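You operate a simulated robot arm through the tools that you are given. There is no shell and no other tool.

You are at the controls of a simulated two-armed robot. One attempt, no reset.

JOB
Wash and dry the cap that the wash card names.
Fine: dunk it clean in the pot, run the drier as long as the card says, leave it there.
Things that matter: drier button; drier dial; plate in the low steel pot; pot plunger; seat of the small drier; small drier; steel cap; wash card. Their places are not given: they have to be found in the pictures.

It is judged by the outcome, as a careful person would: the job done as asked, and still so three seconds after it is handed in. It fails if anything else is knocked over, pushed out of place, dropped, spilled or broken. A push-on lid holds only when it is set on centred and level and pressed home; a screw cap is set on level and turned clockwise until tight.

ROBOT AND FRAMES
Two 7-joint arms with two-finger grippers on one trunk that stands fixed in place. Base frame: the origin is at the foot of the trunk, x ahead of it, y to its left, z up; the work surface is at about z = 0.22. Lengths are in m, angles in rad, forces in N, time in s.
The left shoulder is at [0.067, 0.216, 1.335], the right one opposite. Payload 3.43 kg a hand.
Tool frame (each hand has its own): the origin (TCP) lies between the finger pads and is the grasp point; the fingertips stand 0.02 m ahead of it; z points along the fingers, y is the line along which they close. The gripper opens to 0.124 m. The gripper's body begins 0.093 m behind the TCP.
Orientation is that of the tool frame in the base frame, as a unit quaternion [w, x, y, z]. With the fingers straight down and closing along the base's y, the tool's x points along the base's -x, its y along +y and its z along -z.

CONTROLS
- The arms move only by the tool arm_command. It takes "left_series", "right_series" or both (then of equal length, played together; a hand with none holds still); each is a list of rows, each a list of 7 numbers: the closure, from 0 (fully open) to 1 (shut), then the shift along the base's x, y, z in units of 50 mm (1.0 is 50 mm), then the turn, a rotation vector about the base's x, y, z in units of 8 degrees (1.0 is 8 degrees). In form: [[jaw, x, y, z, ax, ay, az], ...]. A call has 1 to 20 rows; each row shifts and turns the commanded pose from where the row before left it. A call with a number of a shift or a turn outside -1 to 1 is refused whole. Each row takes 0.2 s and may step no farther than 0.05 m and 0.15 rad from the row before; otherwise, or with a gripper value out of range, the whole call is refused. A pose out of reach is approached as far as the arm can. The call stops where the force on the tool passes 40 N (or 10 N more than at its start, if that is more) or the arm is blocked; 0.2 s more then pass. Each finger travels about 0.072 m/s and halts on what it meets, pressing with about 32 N; the grip force reading is that of the motor and also rises with nothing between the fingers. The clock runs only during rows and for 0.2 s after the last one: add rows that do not move to give the fingers time. The reply holds the time, the measured pose of the TCP, the force on the tool along the base axes, the opening and the grip force, in the units named above and with some noise, with the torque about the TCP (base axes, N m) and any sound that the robot's microphone picked up, and new pictures: "views" is both (left out), scene, wrist or none (wrist: the cameras of the hands that moved).
- Cameras (640 x 400 px; columns grow to the right, rows downward): "scene" is now at [0.1764, -0.0497, 1.5217]; the picture's right is [-0.55, -0.84, 0.00], its down [-0.37, 0.24, -0.90] and it looks along [0.75, -0.49, -0.44] (base axes); focal length 332 px, centre (320, 200). "left" rides on the left gripper at [0.082, -0.014, -0.14] in its tool frame; the picture's right is [0.16, 0.99, 0.00], its down [-0.83, 0.14, -0.54] and it looks along [-0.53, 0.09, 0.84] (tool axes); focal length 243 px, centre (320, 200). "right" rides on the right gripper at [0.082, 0.014, -0.14] in its tool frame; the picture's right is [-0.16, 0.99, 0.00], its down [-0.83, -0.14, -0.54] and it looks along [-0.53, -0.09, 0.84] (tool axes); focal length 243 px, centre (320, 200).
- raise_lower(by): slides the trunk up (or, below 0, down) by that many m; the arms and the scene camera ride with it, the base frame stays. It gives what a move gives, with no picture.
- turn_head(pan, tilt): turns the head with the scene camera to pan (to the left, within 1.396 rad either way) and tilt (down, from -0.506 to 1.204), counted from straight ahead of the robot. It gives what a move gives, and a new picture of the scene camera.
- pixel_to_xyz(camera, pixels): for up to 12 pixels [column, row] of the newest picture of that camera ("zoom" is the newest enlarged one), the place [x, y, z] in the base frame of the surface seen there, good to about 0.002 m. It takes no simulated time.
- close_up(camera, box): a new picture of the part [left, top, right, bottom] of that camera's present view, enlarged. It takes no simulated time.
- close_job(): hands the job in; it is judged then, once.

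Leave the grippers open and the arms clear of the work at the hand-in unless told otherwise.

The tools are called after "Request:" as name(argument=value, ...) on one line, values as JSON. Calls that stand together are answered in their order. arm_command: Moves the arms, as the interface text tells. Its arguments: {"type":"object","properties":{"left_series":{"type":"array"},"right_series":{"type":"array"},"views":{"type":"string","enum":["both","scene","wrist","none"]}},"required":[]} The other tools are called the same way: raise_lower (by) slides the trunk up or down; turn_head (pan, tilt) turns the head that bears the scene camera; pixel_to_xyz (camera, pixels) gives the place of the surface under pixels of a picture; close_up (camera, box) takes an enlarged picture of a part of a camera's view; close_job () hands the job in.

At the start:

```text
time_s: 0.0
left_eef_pos: [0.3507, -0.0525, 1.3591]
left_ee_rot: [0.0, 0.0, 1.0, 0.0]
left_force: [-0.5, -0.2, -0.3]
left_ft_torque: [0.0, 0.0, 0.02]
left_gripper_width: 0.1241
left_gripper_force: 0.1
right_eef_pos: [0.3452, -0.4956, 1.3127]
right_ee_rot: [0.0, 0.001, 1.0, 0.001]
right_force: [-0.4, -0.4, 0.8]
right_ft_torque: [-0.01, -0.02, 0.02]
right_gripper_width: 0.1243
right_gripper_force: 0.1
trunk travel left (down, up): [-0.488, 0.103]
head pan, tilt: [-0.576, 0.457]
```

scene: 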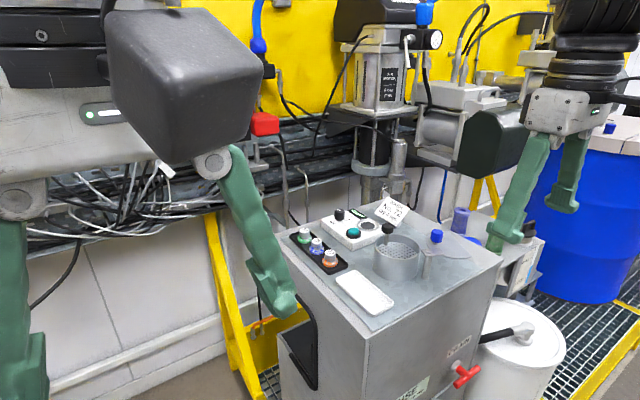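
right: 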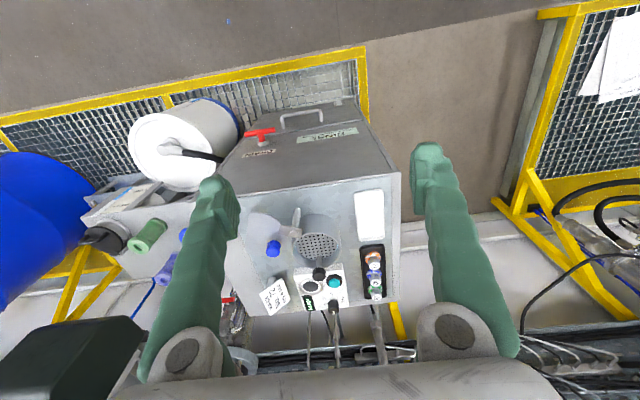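
left: 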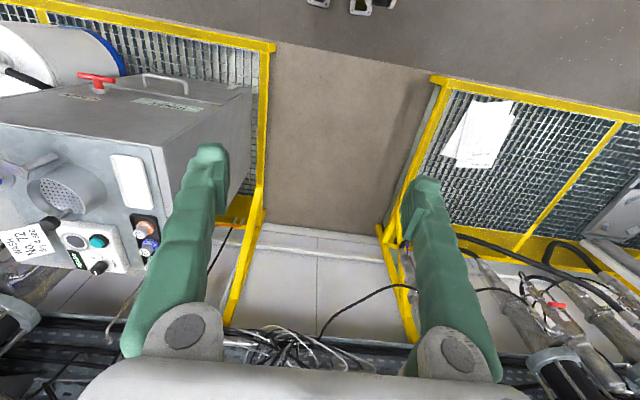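

I see a steel cabinet with a pot, drier box, three caps in a black rack, and a wash card around (390,210). I'll enlarge the scene picture there to read the card.

Request:
close_up(camera="scene", box=[280, 180, 480, 330])

Request:
close_up(camera="right", box=[220, 180, 420, 320])

Request:
close_up(camera="left", box=[0, 140, 200, 290])

```text
2.67 times, centred on (380, 255) of scene
```

zoom: 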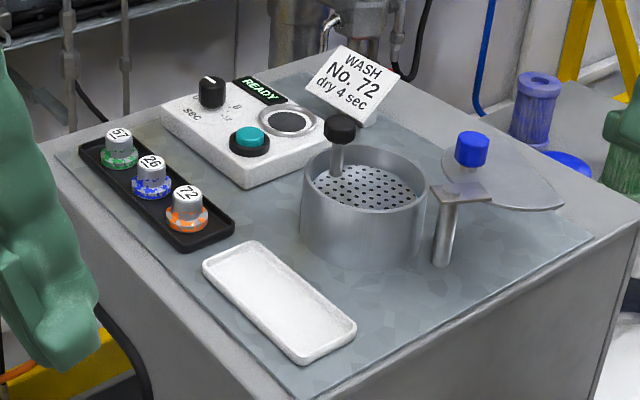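

```text
2.86 times, centred on (320, 250) of right
```

zoom: 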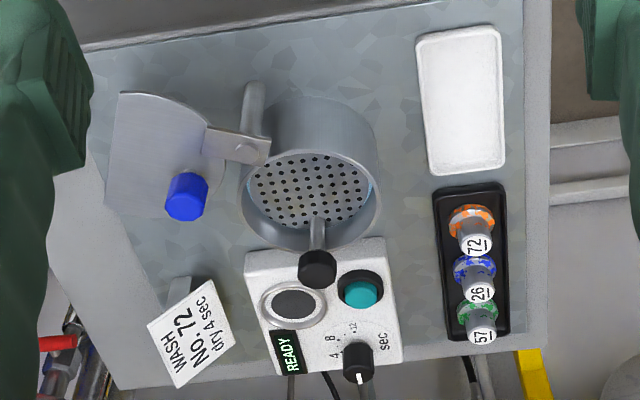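

```text
2.67 times, centred on (100, 215) of left
```

zoom: 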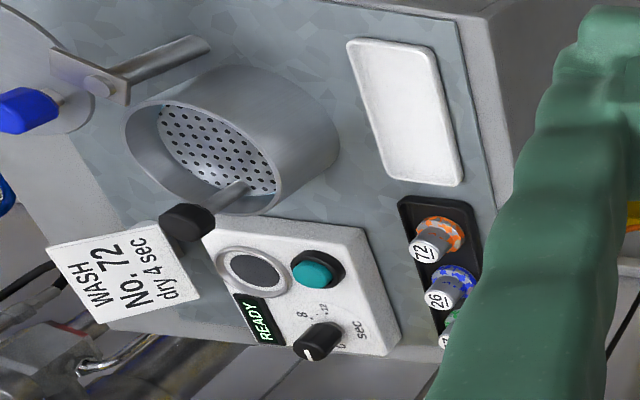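

The card reads "WASH No. 72, dry 4 sec". Cap 72 is the orange-ringed one, nearest the white tray. I'll measure key places in the right-hand zoom and the scene.

Request:
close_up(camera="scene", box=[280, 180, 480, 330])

Request:
pixel_to_xyz(camera="zoom", pixels=[[187, 193], [150, 163], [118, 136], [210, 85], [249, 136], [289, 122], [340, 125], [365, 185], [310, 170], [430, 190], [473, 145], [280, 300]])

Request:
pixel_to_xyz(camera="zoom", pixels=[[250, 265], [100, 200], [225, 235], [445, 250], [540, 230], [350, 80], [190, 250], [338, 160], [540, 90], [620, 230], [420, 150], [385, 220]])

```text
2.67 times, centred on (380, 255) of scene
```

zoom: 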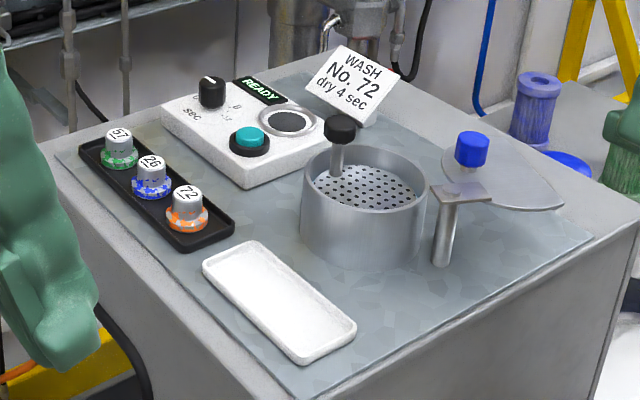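

```text
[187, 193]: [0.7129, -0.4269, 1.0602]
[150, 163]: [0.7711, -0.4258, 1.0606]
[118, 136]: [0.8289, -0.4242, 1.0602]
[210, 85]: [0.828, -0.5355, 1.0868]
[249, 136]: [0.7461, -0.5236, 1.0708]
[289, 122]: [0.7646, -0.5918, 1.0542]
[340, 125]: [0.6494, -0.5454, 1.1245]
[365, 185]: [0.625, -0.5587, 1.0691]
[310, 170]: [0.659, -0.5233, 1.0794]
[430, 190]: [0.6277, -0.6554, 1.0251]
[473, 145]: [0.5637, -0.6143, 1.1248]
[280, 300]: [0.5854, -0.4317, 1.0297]
```

```text
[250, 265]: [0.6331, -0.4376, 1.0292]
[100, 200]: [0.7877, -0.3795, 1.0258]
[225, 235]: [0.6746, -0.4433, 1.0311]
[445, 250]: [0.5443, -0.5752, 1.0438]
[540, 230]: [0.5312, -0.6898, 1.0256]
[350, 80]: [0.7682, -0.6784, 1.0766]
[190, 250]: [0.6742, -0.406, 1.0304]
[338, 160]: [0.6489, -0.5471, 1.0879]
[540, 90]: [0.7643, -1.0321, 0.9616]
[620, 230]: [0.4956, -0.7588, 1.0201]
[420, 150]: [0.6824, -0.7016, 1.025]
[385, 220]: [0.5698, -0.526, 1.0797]
```

Right hand is the one to use. I'll look tighter at the drier (dial, button, display) and at the pot.

Request:
close_up(camera="scene", box=[320, 200, 400, 250])

Request:
close_up(camera="right", box=[290, 260, 370, 320])

Request:
close_up(camera="right", box=[270, 200, 350, 290])

Request:
pixel_to_xyz(camera="zoom", pixels=[[320, 200]])

Request:
close_up(camera="scene", box=[360, 220, 440, 290])

Request:
close_up(camera="scene", box=[285, 220, 355, 280])

```text
8.00 times, centred on (360, 225) of scene
```

zoom: 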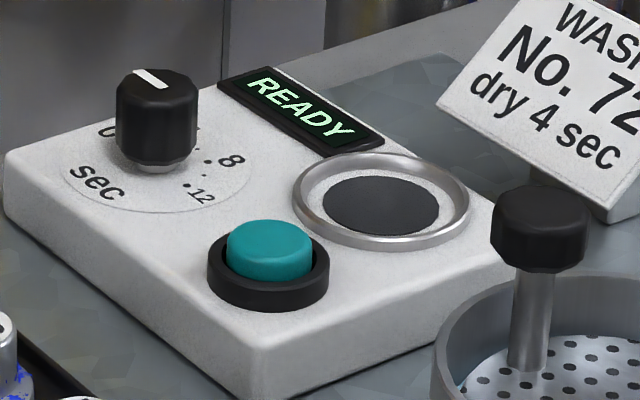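

```text
6.67 times, centred on (330, 290) of right
```

zoom: 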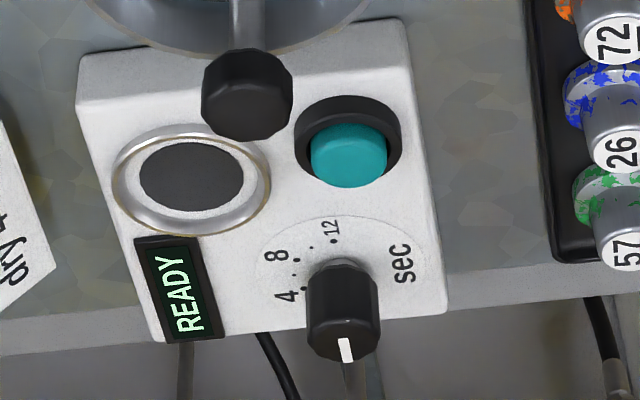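

```text
4.44 times, centred on (310, 245) of right
```

zoom: 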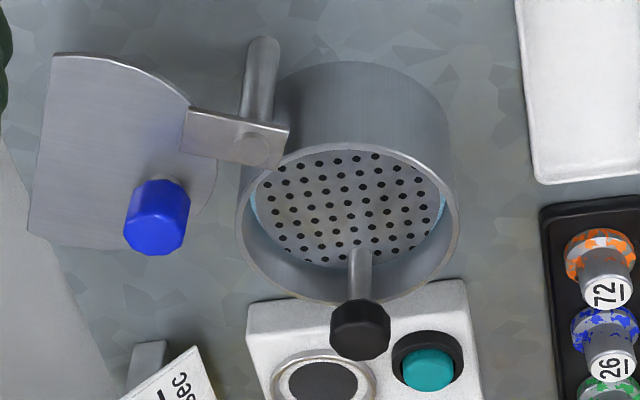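

```text
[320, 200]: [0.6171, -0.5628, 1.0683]
```

```text
5.71 times, centred on (400, 255) of scene
```

zoom: 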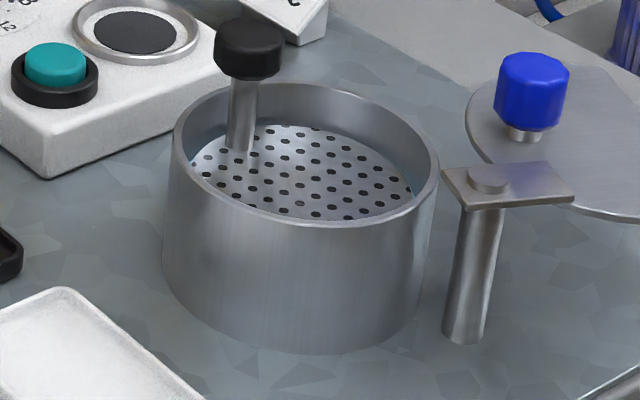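

```text
6.67 times, centred on (320, 250) of scene
```

zoom: 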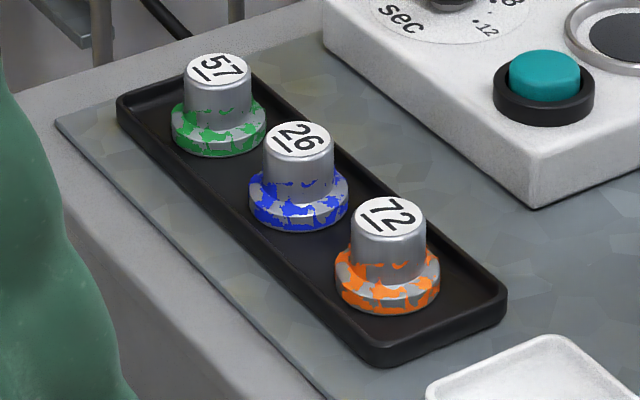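

Cap 72's paint (orange) is on its flange and lower body. Dial currently points away from 4 (rest at 0). I'll measure the cap, tray and drier details in this newest zoom, then others.

Request:
pixel_to_xyz(camera="zoom", pixels=[[390, 218], [355, 218], [426, 222], [388, 262], [345, 288], [436, 290], [388, 305], [388, 318], [450, 320], [370, 340], [390, 200], [385, 240]])

Request:
close_up(camera="scene", box=[320, 200, 400, 250])

Request:
pixel_to_xyz(camera="zoom", pixels=[[157, 75], [120, 90], [196, 92], [150, 78], [166, 80], [232, 160], [200, 197], [107, 130], [95, 185], [270, 238], [236, 240], [308, 245]])

Request:
pixel_to_xyz(camera="zoom", pixels=[[382, 205], [382, 158], [382, 245], [300, 190], [464, 200], [382, 178], [382, 230], [330, 205], [437, 210], [540, 195], [500, 215], [585, 220]])

Request:
close_up(camera="scene", box=[360, 220, 440, 290])

Request:
pixel_to_xyz(camera="zoom", pixels=[[180, 150], [432, 165], [300, 88], [300, 221], [300, 180], [350, 170], [240, 170], [300, 140], [250, 35], [490, 180], [533, 70], [380, 210]])

```text
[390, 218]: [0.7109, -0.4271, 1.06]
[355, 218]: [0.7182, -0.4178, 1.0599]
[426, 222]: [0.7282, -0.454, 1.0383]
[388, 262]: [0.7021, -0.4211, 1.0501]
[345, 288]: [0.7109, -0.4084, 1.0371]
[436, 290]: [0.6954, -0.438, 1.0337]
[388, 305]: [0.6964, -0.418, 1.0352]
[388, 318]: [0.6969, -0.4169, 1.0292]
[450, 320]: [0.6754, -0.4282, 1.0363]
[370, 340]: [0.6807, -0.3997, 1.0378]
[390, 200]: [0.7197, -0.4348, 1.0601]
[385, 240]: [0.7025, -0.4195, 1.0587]
```

```text
8.00 times, centred on (360, 225) of scene
```

zoom: 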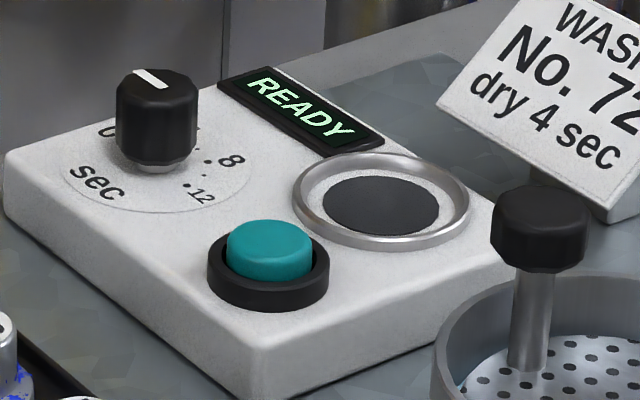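

```text
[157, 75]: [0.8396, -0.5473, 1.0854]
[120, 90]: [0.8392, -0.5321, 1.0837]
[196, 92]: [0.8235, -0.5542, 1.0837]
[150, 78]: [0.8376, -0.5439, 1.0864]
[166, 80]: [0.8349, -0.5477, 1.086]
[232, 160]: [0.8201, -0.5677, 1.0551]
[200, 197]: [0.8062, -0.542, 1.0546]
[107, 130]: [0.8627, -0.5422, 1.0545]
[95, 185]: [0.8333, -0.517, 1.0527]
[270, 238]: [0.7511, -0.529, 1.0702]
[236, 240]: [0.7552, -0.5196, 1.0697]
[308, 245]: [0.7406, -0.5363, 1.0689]
```

```text
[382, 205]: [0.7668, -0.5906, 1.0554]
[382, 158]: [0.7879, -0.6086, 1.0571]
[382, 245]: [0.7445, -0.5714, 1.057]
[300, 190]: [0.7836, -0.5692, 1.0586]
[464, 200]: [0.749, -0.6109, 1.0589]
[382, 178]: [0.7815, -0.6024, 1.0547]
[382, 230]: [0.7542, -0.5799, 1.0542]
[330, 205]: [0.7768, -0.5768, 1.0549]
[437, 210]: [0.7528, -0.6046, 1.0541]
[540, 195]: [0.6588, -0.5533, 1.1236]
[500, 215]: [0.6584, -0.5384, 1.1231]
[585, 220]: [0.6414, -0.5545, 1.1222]
```

```text
5.71 times, centred on (400, 255) of scene
```

zoom: 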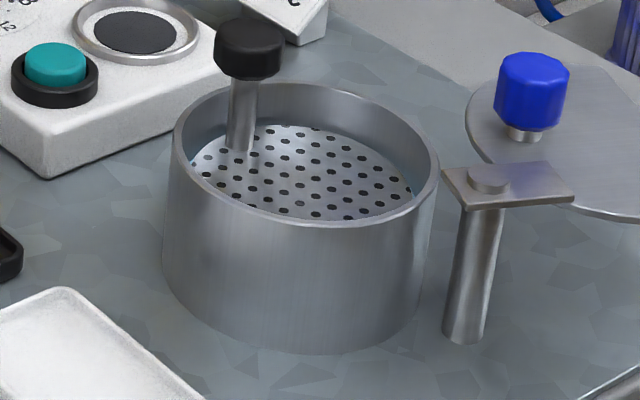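

```text
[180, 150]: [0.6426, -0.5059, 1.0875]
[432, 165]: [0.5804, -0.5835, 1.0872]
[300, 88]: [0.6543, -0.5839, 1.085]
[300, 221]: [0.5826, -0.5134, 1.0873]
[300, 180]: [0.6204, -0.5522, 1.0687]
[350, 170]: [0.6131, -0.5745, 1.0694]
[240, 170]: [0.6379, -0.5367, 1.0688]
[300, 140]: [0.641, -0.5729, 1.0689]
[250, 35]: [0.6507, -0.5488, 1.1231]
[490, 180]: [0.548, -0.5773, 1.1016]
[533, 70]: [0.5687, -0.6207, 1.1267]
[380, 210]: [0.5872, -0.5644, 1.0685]
```

Next, the positions of the dial's scale marks: take the right-camera zoom of the drier again and measure "4", "8", "12" dots (303,288), (296,261), (333,240).

Request:
close_up(camera="right", box=[312, 284, 344, 304])

Request:
close_up(camera="left", box=[100, 245, 148, 275])

Request:
close_up(camera="right", box=[290, 260, 370, 320])

Request:
pixel_to_xyz(camera="zoom", pixels=[[303, 288], [296, 261], [333, 240], [312, 247], [343, 340], [346, 350], [310, 325], [378, 325], [343, 300], [343, 356], [287, 295], [343, 265]])

```text
16.00 times, centred on (328, 294) of right
```

zoom: 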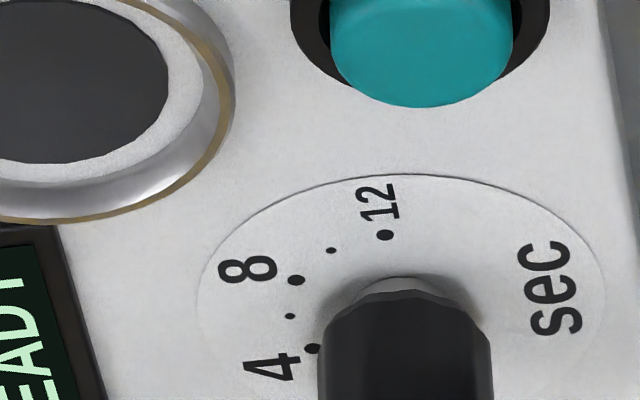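

```text
13.33 times, centred on (124, 260) of left
```

zoom: 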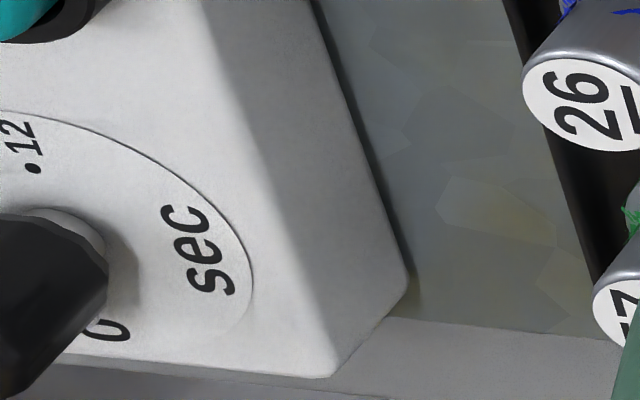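

```text
6.67 times, centred on (330, 290) of right
```

zoom: 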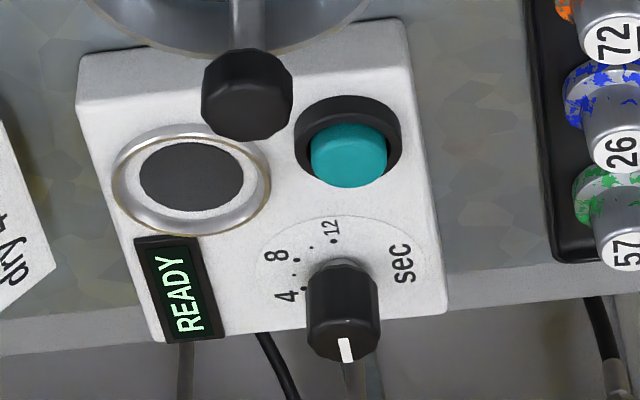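

```text
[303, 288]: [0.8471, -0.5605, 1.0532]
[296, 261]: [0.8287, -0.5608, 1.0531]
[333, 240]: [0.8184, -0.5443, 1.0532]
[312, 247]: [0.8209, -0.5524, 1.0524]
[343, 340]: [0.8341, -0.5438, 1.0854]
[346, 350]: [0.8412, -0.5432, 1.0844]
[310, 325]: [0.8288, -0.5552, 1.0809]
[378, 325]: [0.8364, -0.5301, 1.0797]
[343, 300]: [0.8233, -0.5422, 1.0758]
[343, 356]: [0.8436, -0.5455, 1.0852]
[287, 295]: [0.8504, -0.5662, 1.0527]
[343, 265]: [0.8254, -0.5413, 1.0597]
```

The scale is 15° per second: 0 at +x, 4 at about 60° clockwise seen from above, dial centre ≈ (0.8375, -0.5435). Before moving I'll check how far away the machinery behind the cabinet is.

Request:
pixel_to_xyz(camera="scene", pixels=[[375, 130], [380, 185], [390, 70], [430, 40], [490, 145], [405, 160], [370, 30], [300, 130], [470, 100], [425, 20], [385, 200], [405, 215]])

```text
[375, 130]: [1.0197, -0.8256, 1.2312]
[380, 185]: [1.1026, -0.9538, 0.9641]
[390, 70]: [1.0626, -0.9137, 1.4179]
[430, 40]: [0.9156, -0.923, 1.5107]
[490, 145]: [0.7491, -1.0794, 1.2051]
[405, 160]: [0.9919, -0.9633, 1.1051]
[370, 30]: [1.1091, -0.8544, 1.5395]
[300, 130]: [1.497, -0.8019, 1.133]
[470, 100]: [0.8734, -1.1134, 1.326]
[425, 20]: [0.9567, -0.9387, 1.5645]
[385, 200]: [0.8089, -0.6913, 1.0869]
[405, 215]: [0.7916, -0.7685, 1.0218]
```

Clear space above the cabinet. I move the right hand over the dial at z ≈ 1.22, fingers open.

Request:
arm_command(right_series=[[0, 0.985, -0.095, -0.186, 0, 0, 0], [0, 0.985, -0.095, -0.186, 0, 0, 0], [0, 0.985, -0.095, -0.186, 0, 0, 0], [0, 0.985, -0.095, -0.186, 0, 0, 0], [0, 0.985, -0.095, -0.186, 0, 0, 0], [0, 0.985, -0.095, -0.186, 0, 0, 0], [0, 0.985, -0.095, -0.186, 0, 0, 0], [0, 0.985, -0.095, -0.186, 0, 0, 0], [0, 0.985, -0.095, -0.186, 0, 0, 0], [0, 0.985, -0.095, -0.186, 0, 0, 0], [0.4, 0, 0, 0, 0, 0, 0], [0.4, 0, 0, 0, 0, 0, 0]])

```text
refused: row 1 steps farther than a row can; nothing moved
```

The steps were slightly too long; I use 11 rows.

Request:
arm_command(right_series=[[0, 0.895, -0.086, -0.169, 0, 0, 0], [0, 0.895, -0.086, -0.169, 0, 0, 0], [0, 0.895, -0.086, -0.169, 0, 0, 0], [0, 0.895, -0.086, -0.169, 0, 0, 0], [0, 0.895, -0.086, -0.169, 0, 0, 0], [0, 0.895, -0.086, -0.169, 0, 0, 0], [0, 0.895, -0.086, -0.169, 0, 0, 0], [0, 0.895, -0.086, -0.169, 0, 0, 0], [0, 0.895, -0.086, -0.169, 0, 0, 0], [0, 0.895, -0.086, -0.169, 0, 0, 0], [0, 0.895, -0.086, -0.169, 0, 0, 0], [0.4, 0, 0, 0, 0, 0, 0], [0.4, 0, 0, 0, 0, 0, 0]])

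```text
time_s: 2.8
left_eef_pos: [0.3507, -0.0524, 1.3595]
left_ee_rot: [0.0, 0.0, 1.0, 0.0]
left_force: [0.7, 0.2, -0.8]
left_ft_torque: [-0.03, -0.01, 0.03]
left_gripper_width: 0.1238
left_gripper_force: 0.1
right_eef_pos: [0.6587, -0.5281, 1.1543]
right_ee_rot: [0.002, 0.001, 1.0, 0.0]
right_force: [-0.5, 0.1, -0.7]
right_ft_torque: [-0.02, 0.02, 0.0]
right_gripper_width: 0.0743
right_gripper_force: 0.0
right hand out of reach, approached as far as the arm can: row 6, 7, 8, 9, 10, 11
trunk travel left (down, up): [-0.488, 0.103]
head pan, tilt: [-0.576, 0.457]
```

scene: 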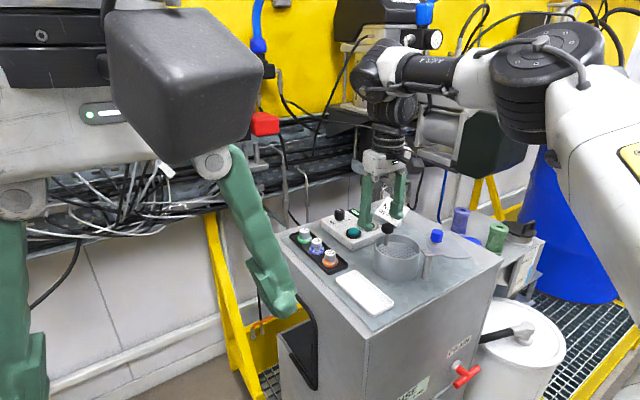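
right: 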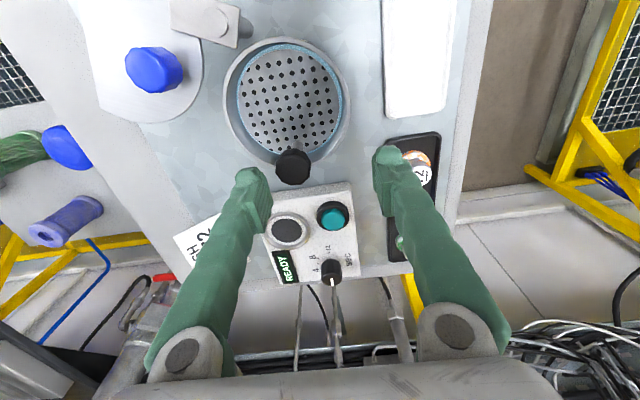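

The arm ran short at (0.659, -0.528, 1.154): a vertical tool can't reach the dial. I need the arm geometry, so I measure points on the wrist and elbow in the scene picture.

Request:
pixel_to_xyz(camera="scene", pixels=[[370, 70], [392, 105], [388, 140], [430, 70], [470, 65], [530, 60], [540, 120], [600, 120], [388, 160], [375, 90], [640, 230], [560, 90]])

```text
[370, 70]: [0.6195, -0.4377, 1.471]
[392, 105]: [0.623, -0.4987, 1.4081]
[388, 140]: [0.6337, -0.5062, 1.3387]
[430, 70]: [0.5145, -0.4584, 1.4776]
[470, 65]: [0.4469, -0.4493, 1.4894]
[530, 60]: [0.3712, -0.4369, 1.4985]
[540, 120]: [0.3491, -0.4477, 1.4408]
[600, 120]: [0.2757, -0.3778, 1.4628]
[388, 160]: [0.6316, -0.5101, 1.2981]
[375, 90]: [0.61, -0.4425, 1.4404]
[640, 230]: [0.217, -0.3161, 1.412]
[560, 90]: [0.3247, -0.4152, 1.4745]
```

Wrist centre is ≈0.30 m above the TCP, reach from shoulder ≈0.68 m, so the dial, button and drier need a forward-tilted tool. I look at the hand closely to know its shape when tilted.

Request:
close_up(camera="scene", box=[340, 60, 460, 230])

Request:
close_up(camera="right", box=[240, 180, 440, 305])

```text
2.35 times, centred on (400, 145) of scene
```

zoom: 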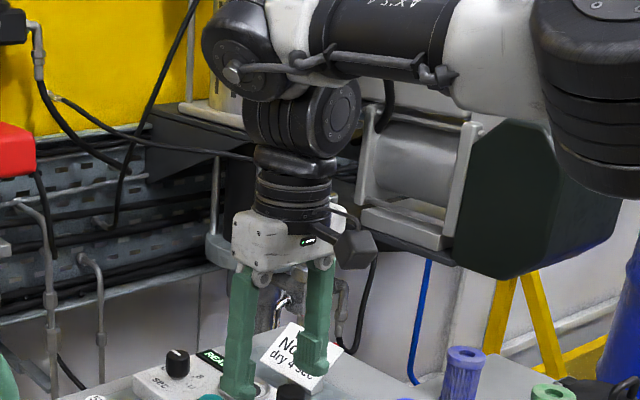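

```text
3.20 times, centred on (340, 242) of right
```

zoom: 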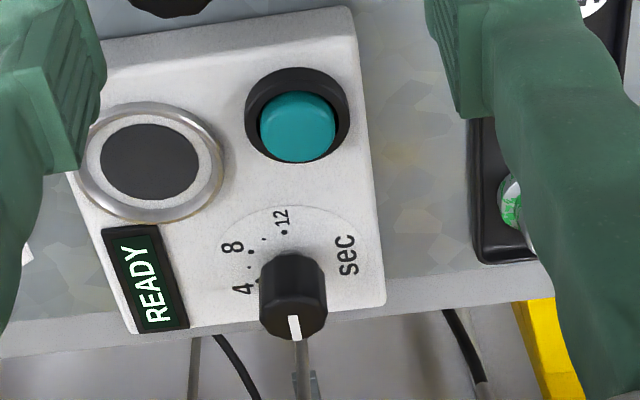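

The hand must be tilted forward (~30–42°), with the pads kept vertical. First I back off to see where the commanded pose stands, then yaw and tilt.

Request:
arm_command(right_series=[[0.6, -0.9, 0, 0, 0, 0, 0], [0.6, -0.9, 0, 0, 0, 0, 0], [0.6, -0.9, 0, 0, 0, 0, 0], [0.6, -0.9, 0, 0, 0, 0, 0], [0.6, -0.9, 0, 0, 0, 0, 0]], views="none")

```text
time_s: 4.0
left_eef_pos: [0.3487, -0.0529, 1.3602]
left_ee_rot: [0.001, 0.0, 1.0, 0.0]
left_force: [-0.5, -0.6, 0.1]
left_ft_torque: [0.01, -0.05, -0.02]
left_gripper_width: 0.1237
left_gripper_force: 0.0
right_eef_pos: [0.4323, -0.5298, 1.1547]
right_ee_rot: [0.001, 0.001, 1.0, 0.001]
right_force: [-0.6, -0.3, -0.2]
right_ft_torque: [-0.02, -0.05, 0.01]
right_gripper_width: 0.0495
right_gripper_force: 0.0
trunk travel left (down, up): [-0.488, 0.103]
head pan, tilt: [-0.576, 0.457]
```

The commanded pose follows the reached one: now at (0.432, -0.530, 1.155). I raise, yaw -10° and tilt 42° forward while moving ahead.

Request:
arm_command(right_series=[[0.6, 0.2, 0, 0.5, 0, 0, -0.625], [0.6, 0.4, 0, 0.5, 0, 0, -0.625], [0.6, 0.5, 0, 0.3, -0.152, -0.862, 0], [0.6, 0.5, 0, 0.3, -0.152, -0.862, 0], [0.6, 0.5, 0, 0.3, -0.152, -0.862, 0], [0.6, 0.5, 0, 0.1, -0.152, -0.862, 0], [0.6, 0.5, 0, 0, -0.152, -0.862, 0], [0.6, 0.5, 0, 0, -0.152, -0.862, 0], [0.6, 0, 0, 0, 0, 0, 0]])

```text
time_s: 6.0
left_eef_pos: [0.3507, -0.0533, 1.3606]
left_ee_rot: [0.0, 0.0, 1.0, 0.0]
left_force: [0.0, -0.2, -0.5]
left_ft_torque: [0.0, 0.02, 0.01]
left_gripper_width: 0.124
left_gripper_force: 0.0
right_eef_pos: [0.6127, -0.5285, 1.2555]
right_ee_rot: [0.357, 0.081, 0.93, -0.03]
right_force: [-0.7, -0.5, 0.3]
right_ft_torque: [-0.01, 0.01, -0.02]
right_gripper_width: 0.0496
right_gripper_force: 0.2
trunk travel left (down, up): [-0.488, 0.103]
head pan, tilt: [-0.576, 0.457]
```

scene: 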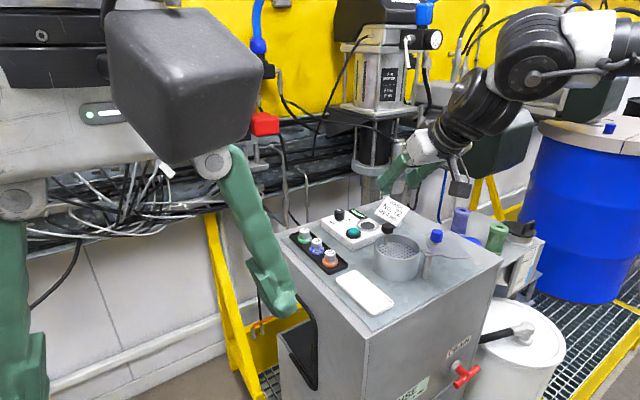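
right: 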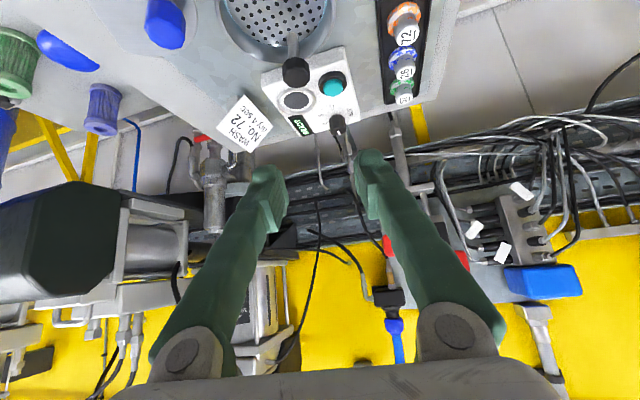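

Tilt is right (tool z ≈ (0.66, -0.11, -0.74)). I move to hover above the dial at z = 1.15.

Request:
arm_command(right_series=[[0.6, 0.75, -0.05, -0.35, 0, 0, 0], [0.6, 0.75, -0.05, -0.35, 0, 0, 0], [0.6, 0.75, -0.05, -0.35, 0, 0, 0], [0.6, 0.75, -0.05, -0.35, 0, 0, 0], [0.6, 0.75, -0.05, -0.35, 0, 0, 0], [0.6, 0.75, -0.05, -0.35, 0, 0, 0], [0.6, 0, 0, 0, 0, 0, 0]])

```text
time_s: 7.6
left_eef_pos: [0.351, -0.0524, 1.3601]
left_ee_rot: [0.001, 0.0, 1.0, 0.0]
left_force: [0.1, 0.6, 0.3]
left_ft_torque: [-0.01, -0.04, 0.02]
left_gripper_width: 0.124
left_gripper_force: 0.0
right_eef_pos: [0.8395, -0.5462, 1.1524]
right_ee_rot: [0.358, 0.081, 0.93, -0.03]
right_force: [0.0, -0.4, -0.6]
right_ft_torque: [-0.02, -0.01, -0.01]
right_gripper_width: 0.0497
right_gripper_force: 0.2
trunk travel left (down, up): [-0.488, 0.103]
head pan, tilt: [-0.576, 0.457]
```

scene: 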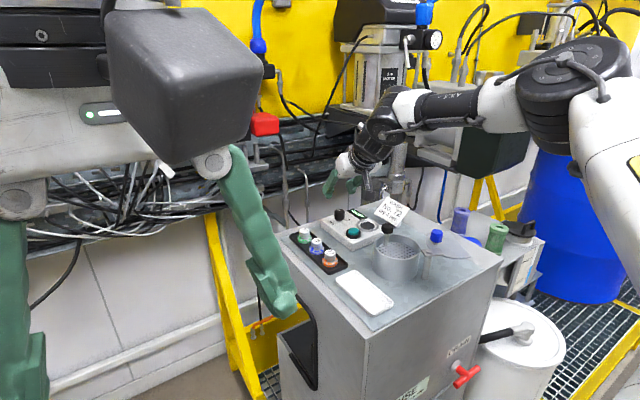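
right: 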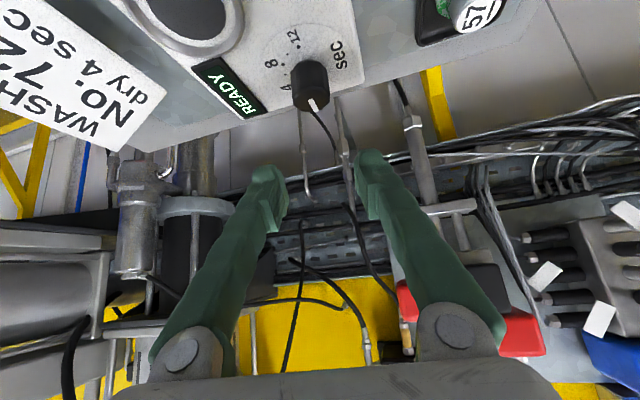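

Reached the hover. I refine the dial's place with the close wrist camera (knob near (310,85)) and the card clearance on the left.

Request:
close_up(camera="right", box=[200, 0, 380, 115])

Request:
pixel_to_xyz(camera="right", pixels=[[291, 98], [329, 98], [310, 85], [310, 108], [295, 40], [280, 66], [283, 86], [322, 82], [310, 98], [85, 110], [120, 150], [215, 5]])

```text
3.48 times, centred on (290, 58) of right
```

zoom: 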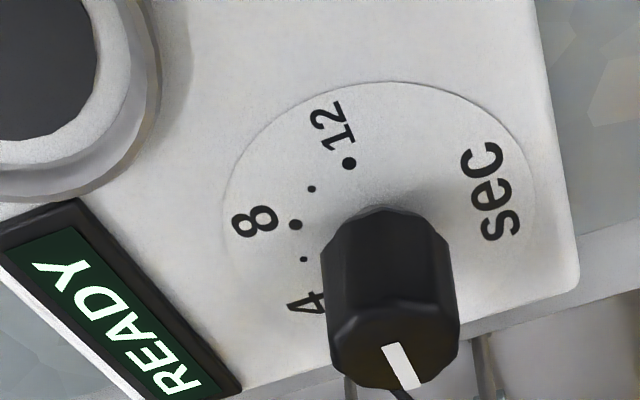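

```text
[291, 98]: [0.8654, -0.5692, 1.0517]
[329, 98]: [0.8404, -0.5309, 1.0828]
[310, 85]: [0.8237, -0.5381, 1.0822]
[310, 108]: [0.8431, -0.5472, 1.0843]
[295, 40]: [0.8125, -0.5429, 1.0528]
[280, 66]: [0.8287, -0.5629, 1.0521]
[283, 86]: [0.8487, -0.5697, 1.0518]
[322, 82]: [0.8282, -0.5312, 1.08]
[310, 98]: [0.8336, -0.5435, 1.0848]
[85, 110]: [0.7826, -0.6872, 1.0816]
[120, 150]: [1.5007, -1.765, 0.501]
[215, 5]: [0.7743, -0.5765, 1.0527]
```

I measure the knob's top face edges and the scale dots in the zoom.

Request:
pixel_to_xyz(camera="zoom", pixels=[[395, 350], [335, 350], [455, 345], [395, 318], [400, 385], [349, 163], [295, 224], [312, 188], [304, 259], [388, 347], [410, 385], [322, 297]])

```text
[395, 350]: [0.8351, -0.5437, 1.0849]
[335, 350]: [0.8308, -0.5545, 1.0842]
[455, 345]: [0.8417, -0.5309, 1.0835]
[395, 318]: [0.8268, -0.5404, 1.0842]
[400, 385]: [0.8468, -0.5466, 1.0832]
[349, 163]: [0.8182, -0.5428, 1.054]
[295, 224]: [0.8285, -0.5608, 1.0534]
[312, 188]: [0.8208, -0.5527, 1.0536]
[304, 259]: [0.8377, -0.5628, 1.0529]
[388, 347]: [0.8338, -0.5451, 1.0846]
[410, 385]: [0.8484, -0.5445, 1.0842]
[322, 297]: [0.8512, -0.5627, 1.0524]
```

Dial centre ≈ (0.8368, -0.543), pointer on 0. I lower onto it to TCP z ≈ 1.084 with fingers 50 mm open, then close.

Request:
arm_command(right_series=[[0.6, -0.02, 0.04, -0.5, 0, 0, 0], [0.6, -0.02, 0, -0.5, 0, 0, 0], [0.6, 0, 0, -0.36, 0, 0, 0], [0.6, 0, 0, 0, 0, 0, 0]])

```text
time_s: 8.6
left_eef_pos: [0.3515, -0.052, 1.3576]
left_ee_rot: [0.0, 0.0, 1.0, -0.001]
left_force: [-0.5, -0.6, 0.5]
left_ft_torque: [0.0, -0.01, 0.0]
left_gripper_width: 0.124
left_gripper_force: 0.1
right_eef_pos: [0.8383, -0.5438, 1.0853]
right_ee_rot: [0.357, 0.082, 0.93, -0.031]
right_force: [-0.1, 0.3, -0.9]
right_ft_torque: [0.02, 0.02, 0.0]
right_gripper_width: 0.0494
right_gripper_force: 0.2
trunk travel left (down, up): [-0.488, 0.103]
head pan, tilt: [-0.576, 0.457]
```

scene: 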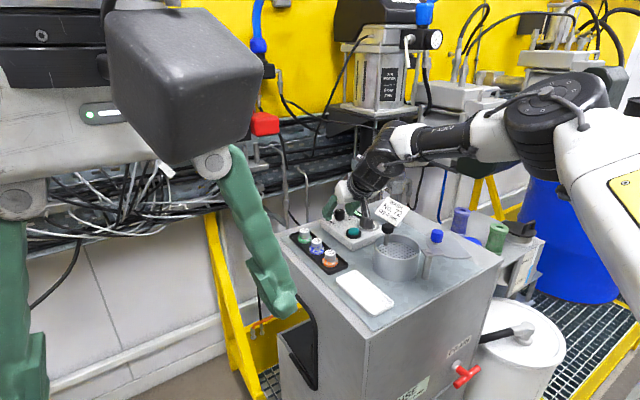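
right: 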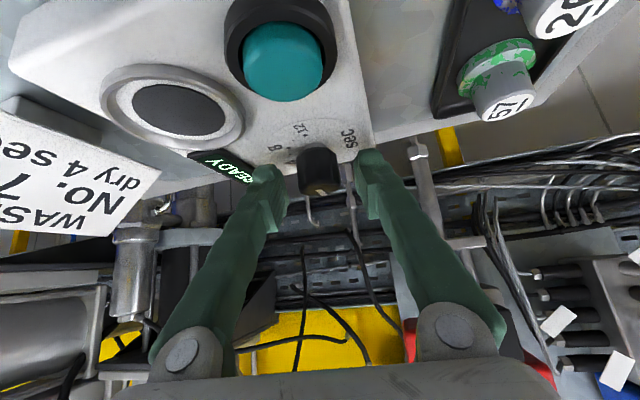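

The knob sits centred between the fingers at (320,172). I close on it and turn clockwise 30° (first stroke).

Request:
arm_command(right_series=[[1, 0, 0, 0, 0, 0, 0], [1, 0, 0, 0, 0, 0, 0], [1, 0, 0, 0, 0, 0, 0], [1, 0, 0, 0, 0, 0, -0.75], [1, 0, 0, 0, 0, 0, -0.75], [1, 0, 0, 0, 0, 0, -0.75], [1, 0, 0, 0, 0, 0, -0.75], [1, 0, 0, 0, 0, 0, -0.75], [1, 0, 0, 0, 0, 0, 0]])

Request:
close_up(camera="scene", box=[310, 180, 410, 250])

```text
time_s: 10.6
left_eef_pos: [0.35, -0.0539, 1.3595]
left_ee_rot: [0.0, 0.001, 1.0, 0.0]
left_force: [-0.1, 0.0, -0.3]
left_ft_torque: [0.03, -0.02, 0.01]
left_gripper_width: 0.1239
left_gripper_force: 0.0
right_eef_pos: [0.8364, -0.544, 1.084]
right_ee_rot: [0.338, 0.32, 0.877, -0.122]
right_force: [5.5, -1.0, 5.6]
right_ft_torque: [-0.83, -0.75, -0.01]
right_gripper_width: 0.0262
right_gripper_force: 44.9
trunk travel left (down, up): [-0.488, 0.103]
head pan, tilt: [-0.576, 0.457]
```

scene: 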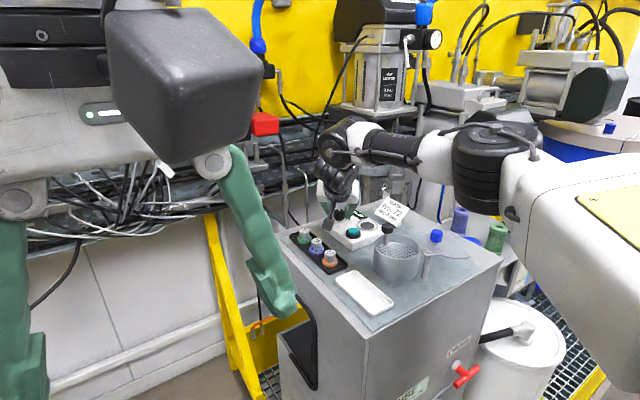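
right: 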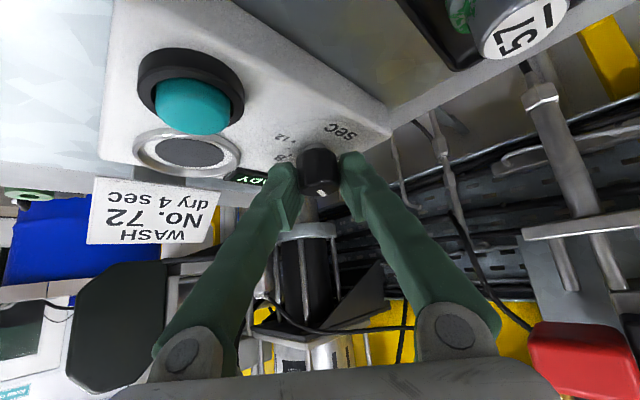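

```text
5.71 times, centred on (360, 215) of scene
```

zoom: 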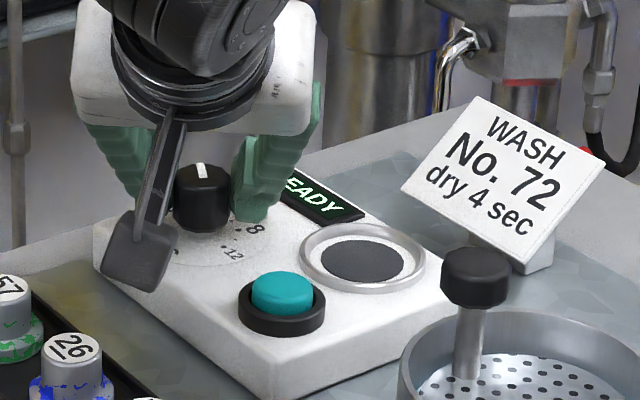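

Pointer moved along with the grip. I open, swing back 30°, grip again and turn the second 30° clockwise.

Request:
arm_command(right_series=[[0.6, 0, 0, 0, 0, 0, 0], [0.6, 0, 0, 0, 0, 0, 0], [0.6, 0, 0, 0, 0, 0, 0], [0.6, 0, 0, 0, 0, 0, 0.75], [0.6, 0, 0, 0, 0, 0, 0.75], [0.6, 0, 0, 0, 0, 0, 0.75], [0.6, 0, 0, 0, 0, 0, 0.75], [0.6, 0, 0, 0, 0, 0, 0.75], [0.6, 0, 0, 0, 0, 0, 0]])

Request:
close_up(camera="right", box=[240, 100, 400, 200])

Request:
close_up(camera="scene", box=[310, 180, 410, 250])

```text
time_s: 12.6
left_eef_pos: [0.3511, -0.0533, 1.3591]
left_ee_rot: [-0.001, 0.0, 1.0, 0.0]
left_force: [-0.3, 0.6, 0.6]
left_ft_torque: [-0.01, 0.01, -0.03]
left_gripper_width: 0.124
left_gripper_force: 0.0
right_eef_pos: [0.8372, -0.541, 1.0836]
right_ee_rot: [0.358, 0.082, 0.93, -0.032]
right_force: [0.1, 0.9, 1.2]
right_ft_torque: [-0.02, 0.02, 0.0]
right_gripper_width: 0.0495
right_gripper_force: 0.0
trunk travel left (down, up): [-0.488, 0.103]
head pan, tilt: [-0.576, 0.457]
```

scene: 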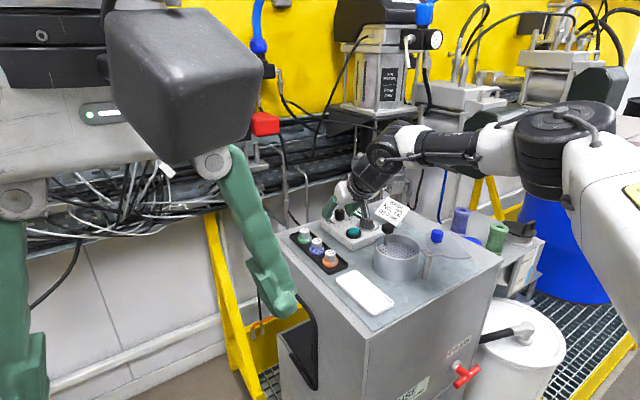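
right: 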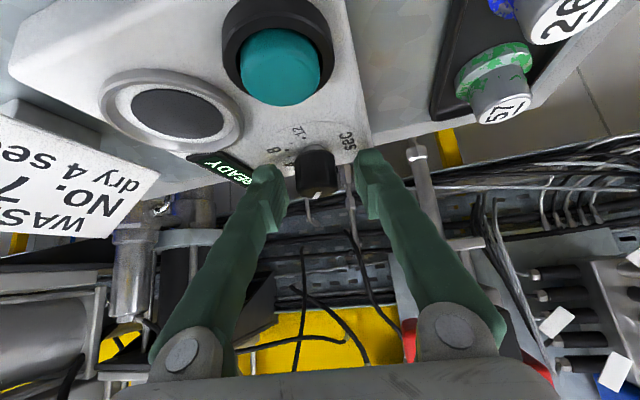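

```text
4.00 times, centred on (320, 150) of right
```

zoom: 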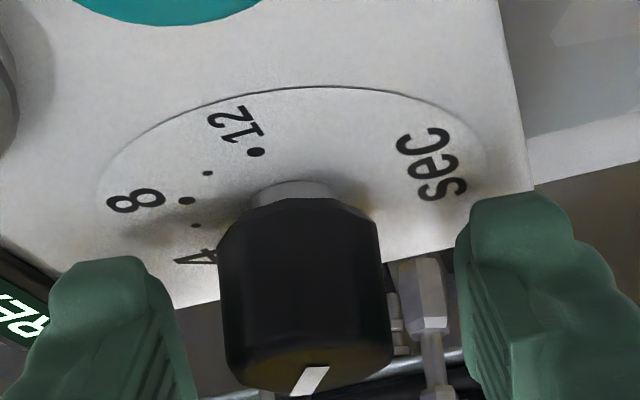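

```text
5.71 times, centred on (360, 215) of scene
```

zoom: 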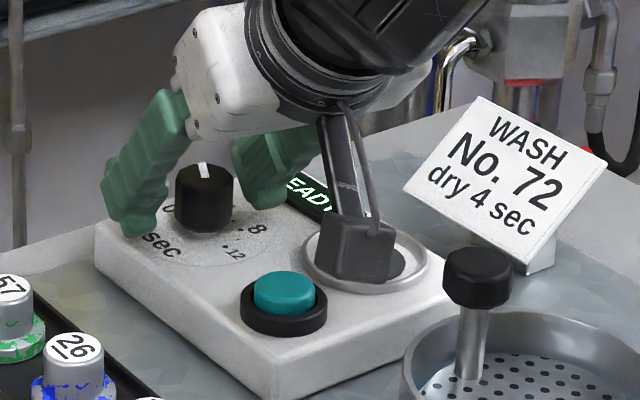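

Pointer has swung partway. Second stroke: grip and turn another 30° clockwise, then open and look.

Request:
arm_command(right_series=[[1, 0, 0, 0, 0, 0, 0], [1, 0, 0, 0, 0, 0, 0], [1, 0, 0, 0, 0, 0, 0], [1, 0, 0, 0, 0, 0, -0.75], [1, 0, 0, 0, 0, 0, -0.75], [1, 0, 0, 0, 0, 0, -0.75], [1, 0, 0, 0, 0, 0, -0.75], [1, 0, 0, 0, 0, 0, -0.75], [1, 0, 0, 0, 0, 0, 0], [1, 0, 0, 0, 0, 0, 0], [0.6, 0, 0, 0, 0, 0, 0], [0.6, 0, 0, 0, 0, 0, 0], [0.6, 0, 0, 0, 0, 0, 0]], views="wrist")

Request:
close_up(camera="scene", box=[320, 195, 380, 235])

Request:
pixel_to_xyz(camera="zoom", pixels=[[320, 200]])

```text
time_s: 15.4
left_eef_pos: [0.3515, -0.0537, 1.3594]
left_ee_rot: [0.001, 0.0, 1.0, 0.001]
left_force: [-0.1, -0.9, 0.5]
left_ft_torque: [0.02, -0.01, 0.01]
left_gripper_width: 0.124
left_gripper_force: 0.1
right_eef_pos: [0.8357, -0.5418, 1.0828]
right_ee_rot: [0.337, 0.32, 0.877, -0.123]
right_force: [0.4, -0.5, -0.4]
right_ft_torque: [0.01, 0.01, 0.0]
right_gripper_width: 0.0495
right_gripper_force: 0.1
trunk travel left (down, up): [-0.488, 0.103]
head pan, tilt: [-0.576, 0.457]
```

right: 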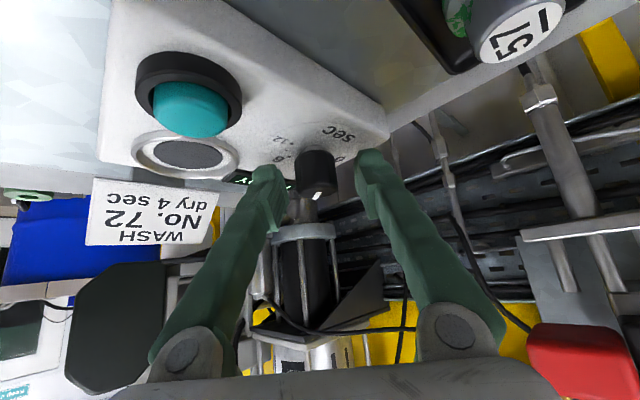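

```text
10.00 times, centred on (350, 215) of scene
```

zoom: 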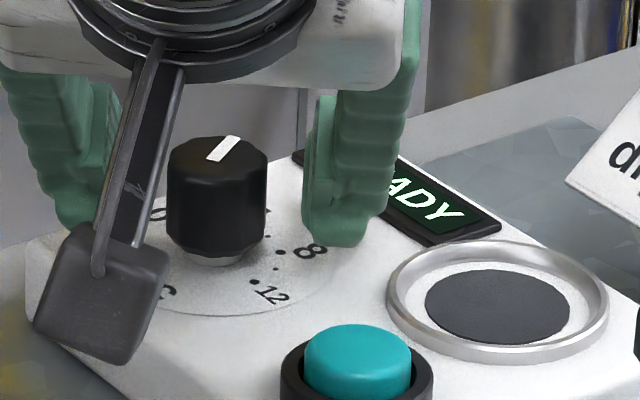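

```text
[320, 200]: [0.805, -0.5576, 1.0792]
```

I measure the pointer line's ends in this zoom, (212,158) and (236,140), plus the knob's top.

Request:
pixel_to_xyz(camera="zoom", pixels=[[214, 157], [233, 141], [220, 153], [228, 146], [217, 152], [175, 150], [262, 155], [217, 164], [220, 140]])

```text
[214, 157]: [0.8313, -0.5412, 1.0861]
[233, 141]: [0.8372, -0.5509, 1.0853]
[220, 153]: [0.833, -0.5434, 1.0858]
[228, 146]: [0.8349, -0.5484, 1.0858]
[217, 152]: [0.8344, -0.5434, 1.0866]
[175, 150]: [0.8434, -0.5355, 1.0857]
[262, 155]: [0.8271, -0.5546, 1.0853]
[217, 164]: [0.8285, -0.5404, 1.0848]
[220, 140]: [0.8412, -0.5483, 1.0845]
```

Roughly 60°, but I want a cleaner check against the "4" mark. I lift 70 mm, swing back to the earlier yaw and look with the wrist camera.

Request:
arm_command(right_series=[[0.6, 0, 0, 0.7, 0, 0, 0], [0.6, 0, 0, 0.7, 0, 0, 0], [0.6, 0, 0, 0, 0, 0, 0.75], [0.6, 0, 0, 0, 0, 0, 0.75], [0.6, 0, 0, 0, 0, 0, 0.75], [0.6, 0, 0, 0, 0, 0, 0.75], [0.6, 0, 0, 0, 0, 0, 0.75], [0.6, 0, 0, 0, 0, 0, 0]], views="wrist")

Request:
close_up(camera="scene", box=[325, 200, 365, 227])

Request:
close_up(camera="right", box=[250, 20, 370, 120])

```text
time_s: 17.2
left_eef_pos: [0.3511, -0.0525, 1.3592]
left_ee_rot: [0.0, -0.001, 1.0, 0.0]
left_force: [0.2, -0.6, -0.4]
left_ft_torque: [0.0, 0.02, -0.01]
left_gripper_width: 0.1241
left_gripper_force: 0.0
right_eef_pos: [0.8364, -0.543, 1.154]
right_ee_rot: [0.358, 0.082, 0.93, -0.031]
right_force: [0.1, -0.2, -0.6]
right_ft_torque: [0.0, 0.0, 0.0]
right_gripper_width: 0.0495
right_gripper_force: 0.0
trunk travel left (down, up): [-0.488, 0.103]
head pan, tilt: [-0.576, 0.457]
```

right: 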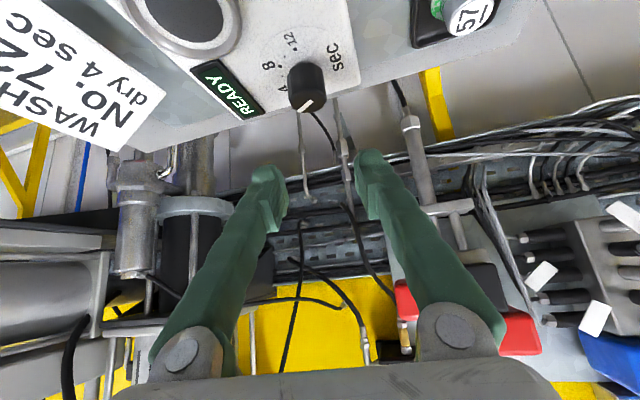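

```text
14.81 times, centred on (345, 214) of scene
```

zoom: 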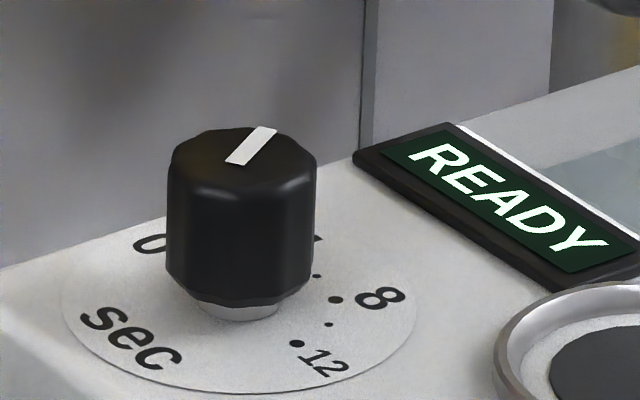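

```text
4.00 times, centred on (310, 70) of right
```

zoom: 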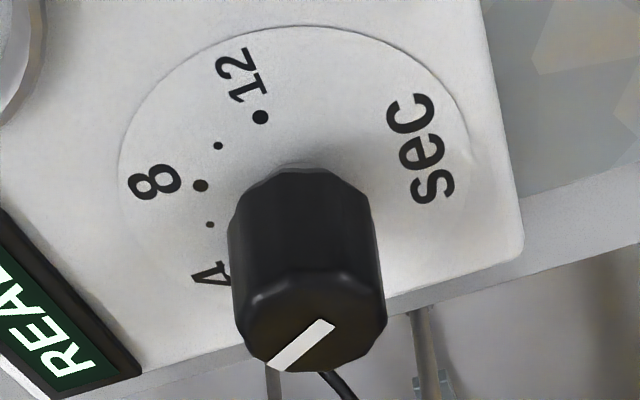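

I measure the pointer's ends (330,325) and (280,365) in this zoom and the dot marks for comparison.

Request:
pixel_to_xyz(camera="zoom", pixels=[[329, 326], [283, 363], [315, 338], [295, 353], [248, 325], [378, 320], [313, 290], [315, 360], [260, 117], [200, 186], [210, 224], [313, 323]])

```text
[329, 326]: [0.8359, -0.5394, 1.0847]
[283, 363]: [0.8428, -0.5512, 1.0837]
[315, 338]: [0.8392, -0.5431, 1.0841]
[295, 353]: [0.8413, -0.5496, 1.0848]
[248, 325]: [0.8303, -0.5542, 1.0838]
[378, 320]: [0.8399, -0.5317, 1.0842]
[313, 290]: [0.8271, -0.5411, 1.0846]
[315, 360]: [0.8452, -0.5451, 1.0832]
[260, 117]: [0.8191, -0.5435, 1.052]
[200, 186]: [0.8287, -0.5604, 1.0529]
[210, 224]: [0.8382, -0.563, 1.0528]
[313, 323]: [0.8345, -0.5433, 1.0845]
```

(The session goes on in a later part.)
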